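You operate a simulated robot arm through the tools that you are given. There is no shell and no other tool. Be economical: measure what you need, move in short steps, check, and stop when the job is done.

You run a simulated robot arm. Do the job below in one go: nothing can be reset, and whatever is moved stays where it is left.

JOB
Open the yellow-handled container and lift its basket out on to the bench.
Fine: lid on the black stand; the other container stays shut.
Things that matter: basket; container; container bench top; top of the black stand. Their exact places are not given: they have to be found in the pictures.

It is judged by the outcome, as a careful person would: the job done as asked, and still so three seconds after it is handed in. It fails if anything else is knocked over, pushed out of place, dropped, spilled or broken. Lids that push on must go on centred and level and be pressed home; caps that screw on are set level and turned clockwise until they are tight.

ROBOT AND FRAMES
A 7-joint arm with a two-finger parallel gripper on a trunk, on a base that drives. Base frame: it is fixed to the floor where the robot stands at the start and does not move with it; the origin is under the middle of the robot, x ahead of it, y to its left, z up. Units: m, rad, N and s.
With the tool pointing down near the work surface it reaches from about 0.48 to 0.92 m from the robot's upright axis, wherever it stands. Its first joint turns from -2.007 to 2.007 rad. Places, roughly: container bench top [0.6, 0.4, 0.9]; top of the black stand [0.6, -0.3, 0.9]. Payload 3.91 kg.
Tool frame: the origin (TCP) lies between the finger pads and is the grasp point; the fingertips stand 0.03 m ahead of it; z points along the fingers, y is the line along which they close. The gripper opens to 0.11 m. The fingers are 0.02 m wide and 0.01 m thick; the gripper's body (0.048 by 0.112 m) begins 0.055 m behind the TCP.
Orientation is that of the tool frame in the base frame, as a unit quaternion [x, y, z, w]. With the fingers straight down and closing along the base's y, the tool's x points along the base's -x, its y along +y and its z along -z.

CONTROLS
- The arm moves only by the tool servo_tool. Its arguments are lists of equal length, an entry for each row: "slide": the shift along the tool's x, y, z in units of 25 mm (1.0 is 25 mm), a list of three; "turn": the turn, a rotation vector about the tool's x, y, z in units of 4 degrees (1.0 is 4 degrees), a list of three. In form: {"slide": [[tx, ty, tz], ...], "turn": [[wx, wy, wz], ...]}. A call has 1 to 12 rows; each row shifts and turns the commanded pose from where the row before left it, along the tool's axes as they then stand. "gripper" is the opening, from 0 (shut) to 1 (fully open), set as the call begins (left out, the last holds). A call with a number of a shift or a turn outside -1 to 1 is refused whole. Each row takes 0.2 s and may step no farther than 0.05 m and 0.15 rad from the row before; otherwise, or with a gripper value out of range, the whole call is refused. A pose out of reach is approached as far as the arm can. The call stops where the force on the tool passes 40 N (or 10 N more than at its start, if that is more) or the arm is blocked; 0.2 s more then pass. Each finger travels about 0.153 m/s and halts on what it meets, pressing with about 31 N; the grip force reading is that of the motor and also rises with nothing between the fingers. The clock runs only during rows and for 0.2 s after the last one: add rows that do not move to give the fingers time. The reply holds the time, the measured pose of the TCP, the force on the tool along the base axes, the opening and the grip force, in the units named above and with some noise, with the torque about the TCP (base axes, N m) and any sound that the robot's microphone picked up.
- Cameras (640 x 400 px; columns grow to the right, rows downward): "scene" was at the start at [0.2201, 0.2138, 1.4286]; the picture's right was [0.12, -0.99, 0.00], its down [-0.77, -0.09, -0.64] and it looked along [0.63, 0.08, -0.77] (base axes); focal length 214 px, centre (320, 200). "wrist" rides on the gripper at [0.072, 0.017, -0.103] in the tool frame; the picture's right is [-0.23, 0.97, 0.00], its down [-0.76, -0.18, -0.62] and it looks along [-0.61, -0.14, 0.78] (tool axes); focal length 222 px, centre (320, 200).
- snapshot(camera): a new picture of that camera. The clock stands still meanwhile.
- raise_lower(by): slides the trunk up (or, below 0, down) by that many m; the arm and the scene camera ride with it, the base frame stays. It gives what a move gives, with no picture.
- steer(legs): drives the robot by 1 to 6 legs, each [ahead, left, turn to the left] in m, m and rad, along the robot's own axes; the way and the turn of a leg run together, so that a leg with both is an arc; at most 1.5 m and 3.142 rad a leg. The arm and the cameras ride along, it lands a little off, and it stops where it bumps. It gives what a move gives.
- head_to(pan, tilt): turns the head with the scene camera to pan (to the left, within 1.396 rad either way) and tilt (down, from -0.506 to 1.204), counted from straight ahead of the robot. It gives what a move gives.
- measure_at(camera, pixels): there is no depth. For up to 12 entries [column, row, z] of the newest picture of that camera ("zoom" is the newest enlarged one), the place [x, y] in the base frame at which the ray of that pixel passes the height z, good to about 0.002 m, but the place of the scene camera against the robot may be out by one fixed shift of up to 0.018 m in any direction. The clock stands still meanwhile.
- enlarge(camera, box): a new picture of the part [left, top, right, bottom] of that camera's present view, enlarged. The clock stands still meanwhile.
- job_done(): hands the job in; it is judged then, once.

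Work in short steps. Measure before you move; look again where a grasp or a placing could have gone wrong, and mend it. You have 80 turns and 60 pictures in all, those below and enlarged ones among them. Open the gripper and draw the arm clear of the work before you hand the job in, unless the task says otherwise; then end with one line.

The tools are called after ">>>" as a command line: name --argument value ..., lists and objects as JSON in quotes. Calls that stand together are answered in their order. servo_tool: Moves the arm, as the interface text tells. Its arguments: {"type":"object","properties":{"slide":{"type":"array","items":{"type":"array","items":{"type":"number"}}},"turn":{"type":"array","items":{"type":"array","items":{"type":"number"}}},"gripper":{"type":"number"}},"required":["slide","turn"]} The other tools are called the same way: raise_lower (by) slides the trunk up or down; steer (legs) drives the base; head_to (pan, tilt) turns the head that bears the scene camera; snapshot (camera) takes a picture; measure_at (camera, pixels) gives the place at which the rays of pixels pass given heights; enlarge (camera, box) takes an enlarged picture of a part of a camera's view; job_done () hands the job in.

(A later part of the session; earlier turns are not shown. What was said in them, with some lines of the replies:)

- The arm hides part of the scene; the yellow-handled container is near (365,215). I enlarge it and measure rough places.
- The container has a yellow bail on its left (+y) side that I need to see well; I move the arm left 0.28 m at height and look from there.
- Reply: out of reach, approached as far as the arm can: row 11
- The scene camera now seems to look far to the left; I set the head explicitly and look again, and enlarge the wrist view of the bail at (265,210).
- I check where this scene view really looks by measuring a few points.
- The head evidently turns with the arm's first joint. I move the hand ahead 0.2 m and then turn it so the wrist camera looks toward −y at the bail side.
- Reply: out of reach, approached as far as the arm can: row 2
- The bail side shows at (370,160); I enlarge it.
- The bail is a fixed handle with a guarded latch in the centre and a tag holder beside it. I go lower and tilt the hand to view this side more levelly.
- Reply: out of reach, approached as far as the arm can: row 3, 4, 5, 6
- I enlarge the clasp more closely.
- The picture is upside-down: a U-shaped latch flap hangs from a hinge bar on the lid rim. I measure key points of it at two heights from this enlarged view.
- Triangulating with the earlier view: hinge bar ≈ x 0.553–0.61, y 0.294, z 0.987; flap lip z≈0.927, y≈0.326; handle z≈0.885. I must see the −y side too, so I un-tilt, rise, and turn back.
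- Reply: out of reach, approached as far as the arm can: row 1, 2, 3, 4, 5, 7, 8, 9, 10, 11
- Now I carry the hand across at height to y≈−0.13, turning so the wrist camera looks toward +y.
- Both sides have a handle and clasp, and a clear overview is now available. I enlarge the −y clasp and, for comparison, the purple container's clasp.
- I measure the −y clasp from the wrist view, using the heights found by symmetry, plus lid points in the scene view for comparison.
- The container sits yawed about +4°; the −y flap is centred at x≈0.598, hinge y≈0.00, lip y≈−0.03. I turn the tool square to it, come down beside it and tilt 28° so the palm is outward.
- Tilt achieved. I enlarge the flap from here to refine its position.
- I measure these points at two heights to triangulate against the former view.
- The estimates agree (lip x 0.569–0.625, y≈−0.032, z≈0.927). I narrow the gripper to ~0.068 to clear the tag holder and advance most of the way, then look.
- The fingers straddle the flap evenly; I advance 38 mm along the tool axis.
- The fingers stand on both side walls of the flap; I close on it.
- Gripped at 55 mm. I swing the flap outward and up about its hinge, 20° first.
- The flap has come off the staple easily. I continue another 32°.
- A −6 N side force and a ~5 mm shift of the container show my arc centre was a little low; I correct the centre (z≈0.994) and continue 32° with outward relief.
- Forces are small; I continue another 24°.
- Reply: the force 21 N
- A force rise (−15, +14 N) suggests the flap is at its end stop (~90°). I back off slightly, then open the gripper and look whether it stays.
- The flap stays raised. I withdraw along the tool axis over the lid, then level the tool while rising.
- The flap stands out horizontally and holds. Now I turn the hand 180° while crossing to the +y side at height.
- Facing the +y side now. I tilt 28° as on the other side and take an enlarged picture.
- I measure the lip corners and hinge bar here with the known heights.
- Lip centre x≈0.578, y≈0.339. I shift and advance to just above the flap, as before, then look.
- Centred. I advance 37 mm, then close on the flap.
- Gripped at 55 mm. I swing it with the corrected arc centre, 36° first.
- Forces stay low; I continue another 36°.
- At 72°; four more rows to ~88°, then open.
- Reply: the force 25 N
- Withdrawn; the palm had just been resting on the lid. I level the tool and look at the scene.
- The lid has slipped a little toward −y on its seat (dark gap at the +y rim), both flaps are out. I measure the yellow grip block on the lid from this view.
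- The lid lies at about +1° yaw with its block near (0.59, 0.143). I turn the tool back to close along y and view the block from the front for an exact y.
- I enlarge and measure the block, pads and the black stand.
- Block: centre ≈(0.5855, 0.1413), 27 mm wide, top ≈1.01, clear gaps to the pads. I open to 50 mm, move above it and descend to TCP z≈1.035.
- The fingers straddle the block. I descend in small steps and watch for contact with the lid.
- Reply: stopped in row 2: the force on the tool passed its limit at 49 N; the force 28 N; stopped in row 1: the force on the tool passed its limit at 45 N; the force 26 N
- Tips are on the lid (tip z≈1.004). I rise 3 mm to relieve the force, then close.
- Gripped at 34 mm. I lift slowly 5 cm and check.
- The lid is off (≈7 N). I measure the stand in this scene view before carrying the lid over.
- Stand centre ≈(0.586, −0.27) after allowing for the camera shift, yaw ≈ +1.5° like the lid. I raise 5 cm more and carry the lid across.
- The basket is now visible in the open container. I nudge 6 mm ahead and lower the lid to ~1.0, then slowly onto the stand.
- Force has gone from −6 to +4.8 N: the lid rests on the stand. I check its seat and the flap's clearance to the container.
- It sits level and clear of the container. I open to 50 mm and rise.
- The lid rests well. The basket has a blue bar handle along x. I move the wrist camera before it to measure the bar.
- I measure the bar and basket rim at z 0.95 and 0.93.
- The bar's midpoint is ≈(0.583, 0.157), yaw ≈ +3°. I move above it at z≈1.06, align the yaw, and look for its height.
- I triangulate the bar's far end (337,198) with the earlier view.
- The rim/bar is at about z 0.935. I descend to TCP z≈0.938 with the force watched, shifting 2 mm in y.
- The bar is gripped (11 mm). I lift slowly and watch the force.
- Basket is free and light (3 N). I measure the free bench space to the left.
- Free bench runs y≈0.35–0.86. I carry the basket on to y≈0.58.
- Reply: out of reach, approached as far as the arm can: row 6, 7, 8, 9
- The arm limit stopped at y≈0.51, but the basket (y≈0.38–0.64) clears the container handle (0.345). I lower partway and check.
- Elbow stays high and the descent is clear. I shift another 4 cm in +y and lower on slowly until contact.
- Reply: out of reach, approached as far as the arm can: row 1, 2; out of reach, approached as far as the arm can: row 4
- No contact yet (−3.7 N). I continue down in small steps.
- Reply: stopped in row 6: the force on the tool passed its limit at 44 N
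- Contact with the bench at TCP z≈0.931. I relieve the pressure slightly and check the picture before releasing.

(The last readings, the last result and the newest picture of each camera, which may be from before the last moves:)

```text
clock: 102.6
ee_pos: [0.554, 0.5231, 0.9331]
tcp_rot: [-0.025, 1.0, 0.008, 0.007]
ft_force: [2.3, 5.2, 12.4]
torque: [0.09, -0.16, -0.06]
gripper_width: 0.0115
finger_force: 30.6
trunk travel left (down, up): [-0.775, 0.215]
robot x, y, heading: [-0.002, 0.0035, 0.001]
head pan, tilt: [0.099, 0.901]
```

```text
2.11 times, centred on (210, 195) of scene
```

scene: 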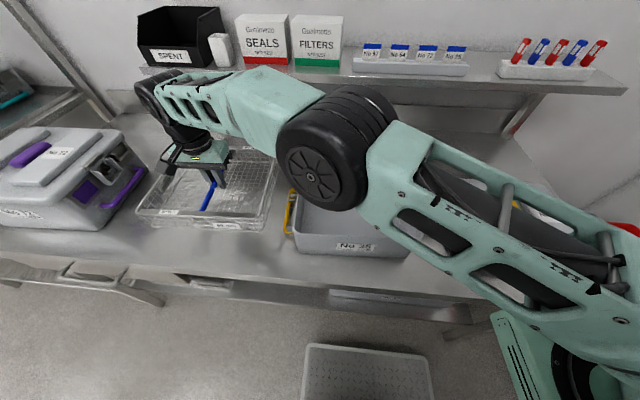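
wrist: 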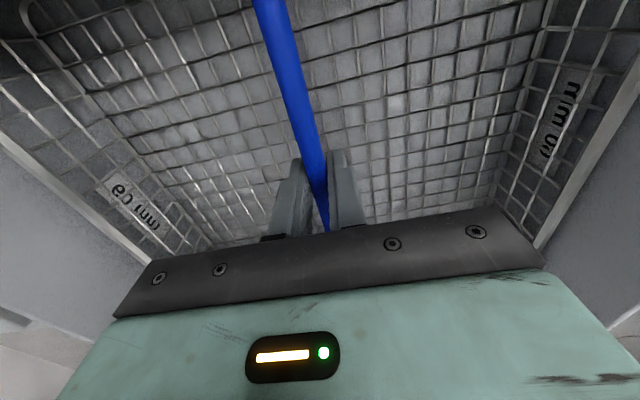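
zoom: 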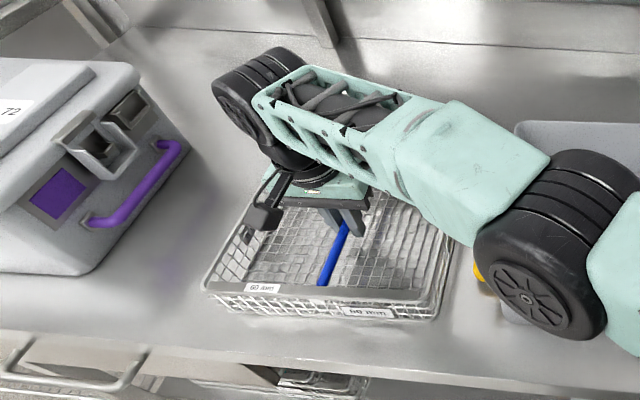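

The basket stands on the bench, clear of both containers. I release and rise.

>>> servo_tool --slide '[[0, 0, 0], [0, 0, 0], [0, 0, 0]]' --turn '[[0, 0, 0], [0, 0, 0], [0, 0, 0]]' --gripper 0.45

>>> servo_tool --slide '[[0, 0, -0.5], [0, 0, -0.8], [0, 0, -0.8], [0, 0, -0.8], [0, 0, -0.8], [0, 0, -0.8], [0, 0, -0.8], [0, 0, -0.8], [0, 0, -0.8]]' --turn '[[0, 0, 0], [0, 0, 0], [0, 0, 0], [0, 0, 0], [0, 0, 0], [0, 0, 0], [0, 0, 0], [0, 0, 0], [0, 0, 0]]'

>>> snapshot --camera "scene"

```text
clock: 103.4
ee_pos: [0.5543, 0.5231, 0.9303]
tcp_rot: [-0.024, 1.0, 0.007, 0.005]
ft_force: [0.1, 0.2, -0.2]
torque: [-0.02, -0.02, 0.02]
gripper_width: 0.0492
finger_force: 0.0
trunk travel left (down, up): [-0.775, 0.215]
robot x, y, heading: [0.0016, -0.0001, 0.0]
head pan, tilt: [0.099, 0.901]
```

```text
clock: 105.4
ee_pos: [0.5502, 0.5184, 1.1041]
tcp_rot: [-0.024, 1.0, 0.006, 0.005]
ft_force: [0.1, -0.5, -0.9]
torque: [-0.03, 0.01, -0.05]
gripper_width: 0.0492
finger_force: 0.1
trunk travel left (down, up): [-0.775, 0.215]
robot x, y, heading: [0.0014, 0.0014, -0.0]
head pan, tilt: [0.099, 0.901]
```

```text
6 pictures are left
```

scene: 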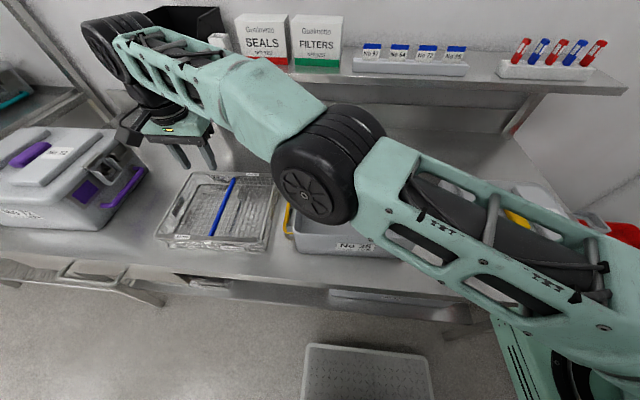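

The basket is released on the bench. I raise the trunk to draw the whole arm clear and take a last look.

>>> raise_lower --by 0.15

>>> snapshot --camera "scene"

```text
clock: 107.1
ee_pos: [0.5497, 0.5178, 1.2532]
tcp_rot: [-0.025, 1.0, 0.006, 0.005]
ft_force: [0.1, 0.0, 0.5]
torque: [-0.03, 0.02, 0.02]
gripper_width: 0.0497
finger_force: 0.0
trunk travel left (down, up): [-0.925, 0.065]
robot x, y, heading: [0.0004, 0.0017, -0.005]
head pan, tilt: [0.099, 0.901]
```

```text
5 pictures are left
```

scene: 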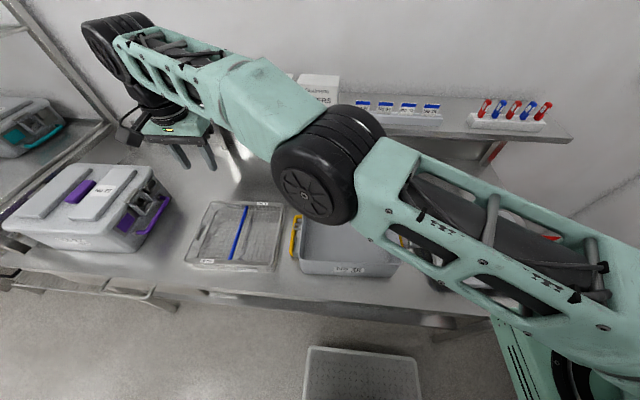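

Basket is on the bench, lid on the stand, the other container shut, and the arm is clear. I hand in.

>>> job_done

```text
The job is handed in.
```

The yellow-handled container (No 35) is open, its basket is on the bench to the container's left, and the lid is on the black stand. The purple container stayed shut; the yellow one slid about 1 cm to the left while I was opening its latches.
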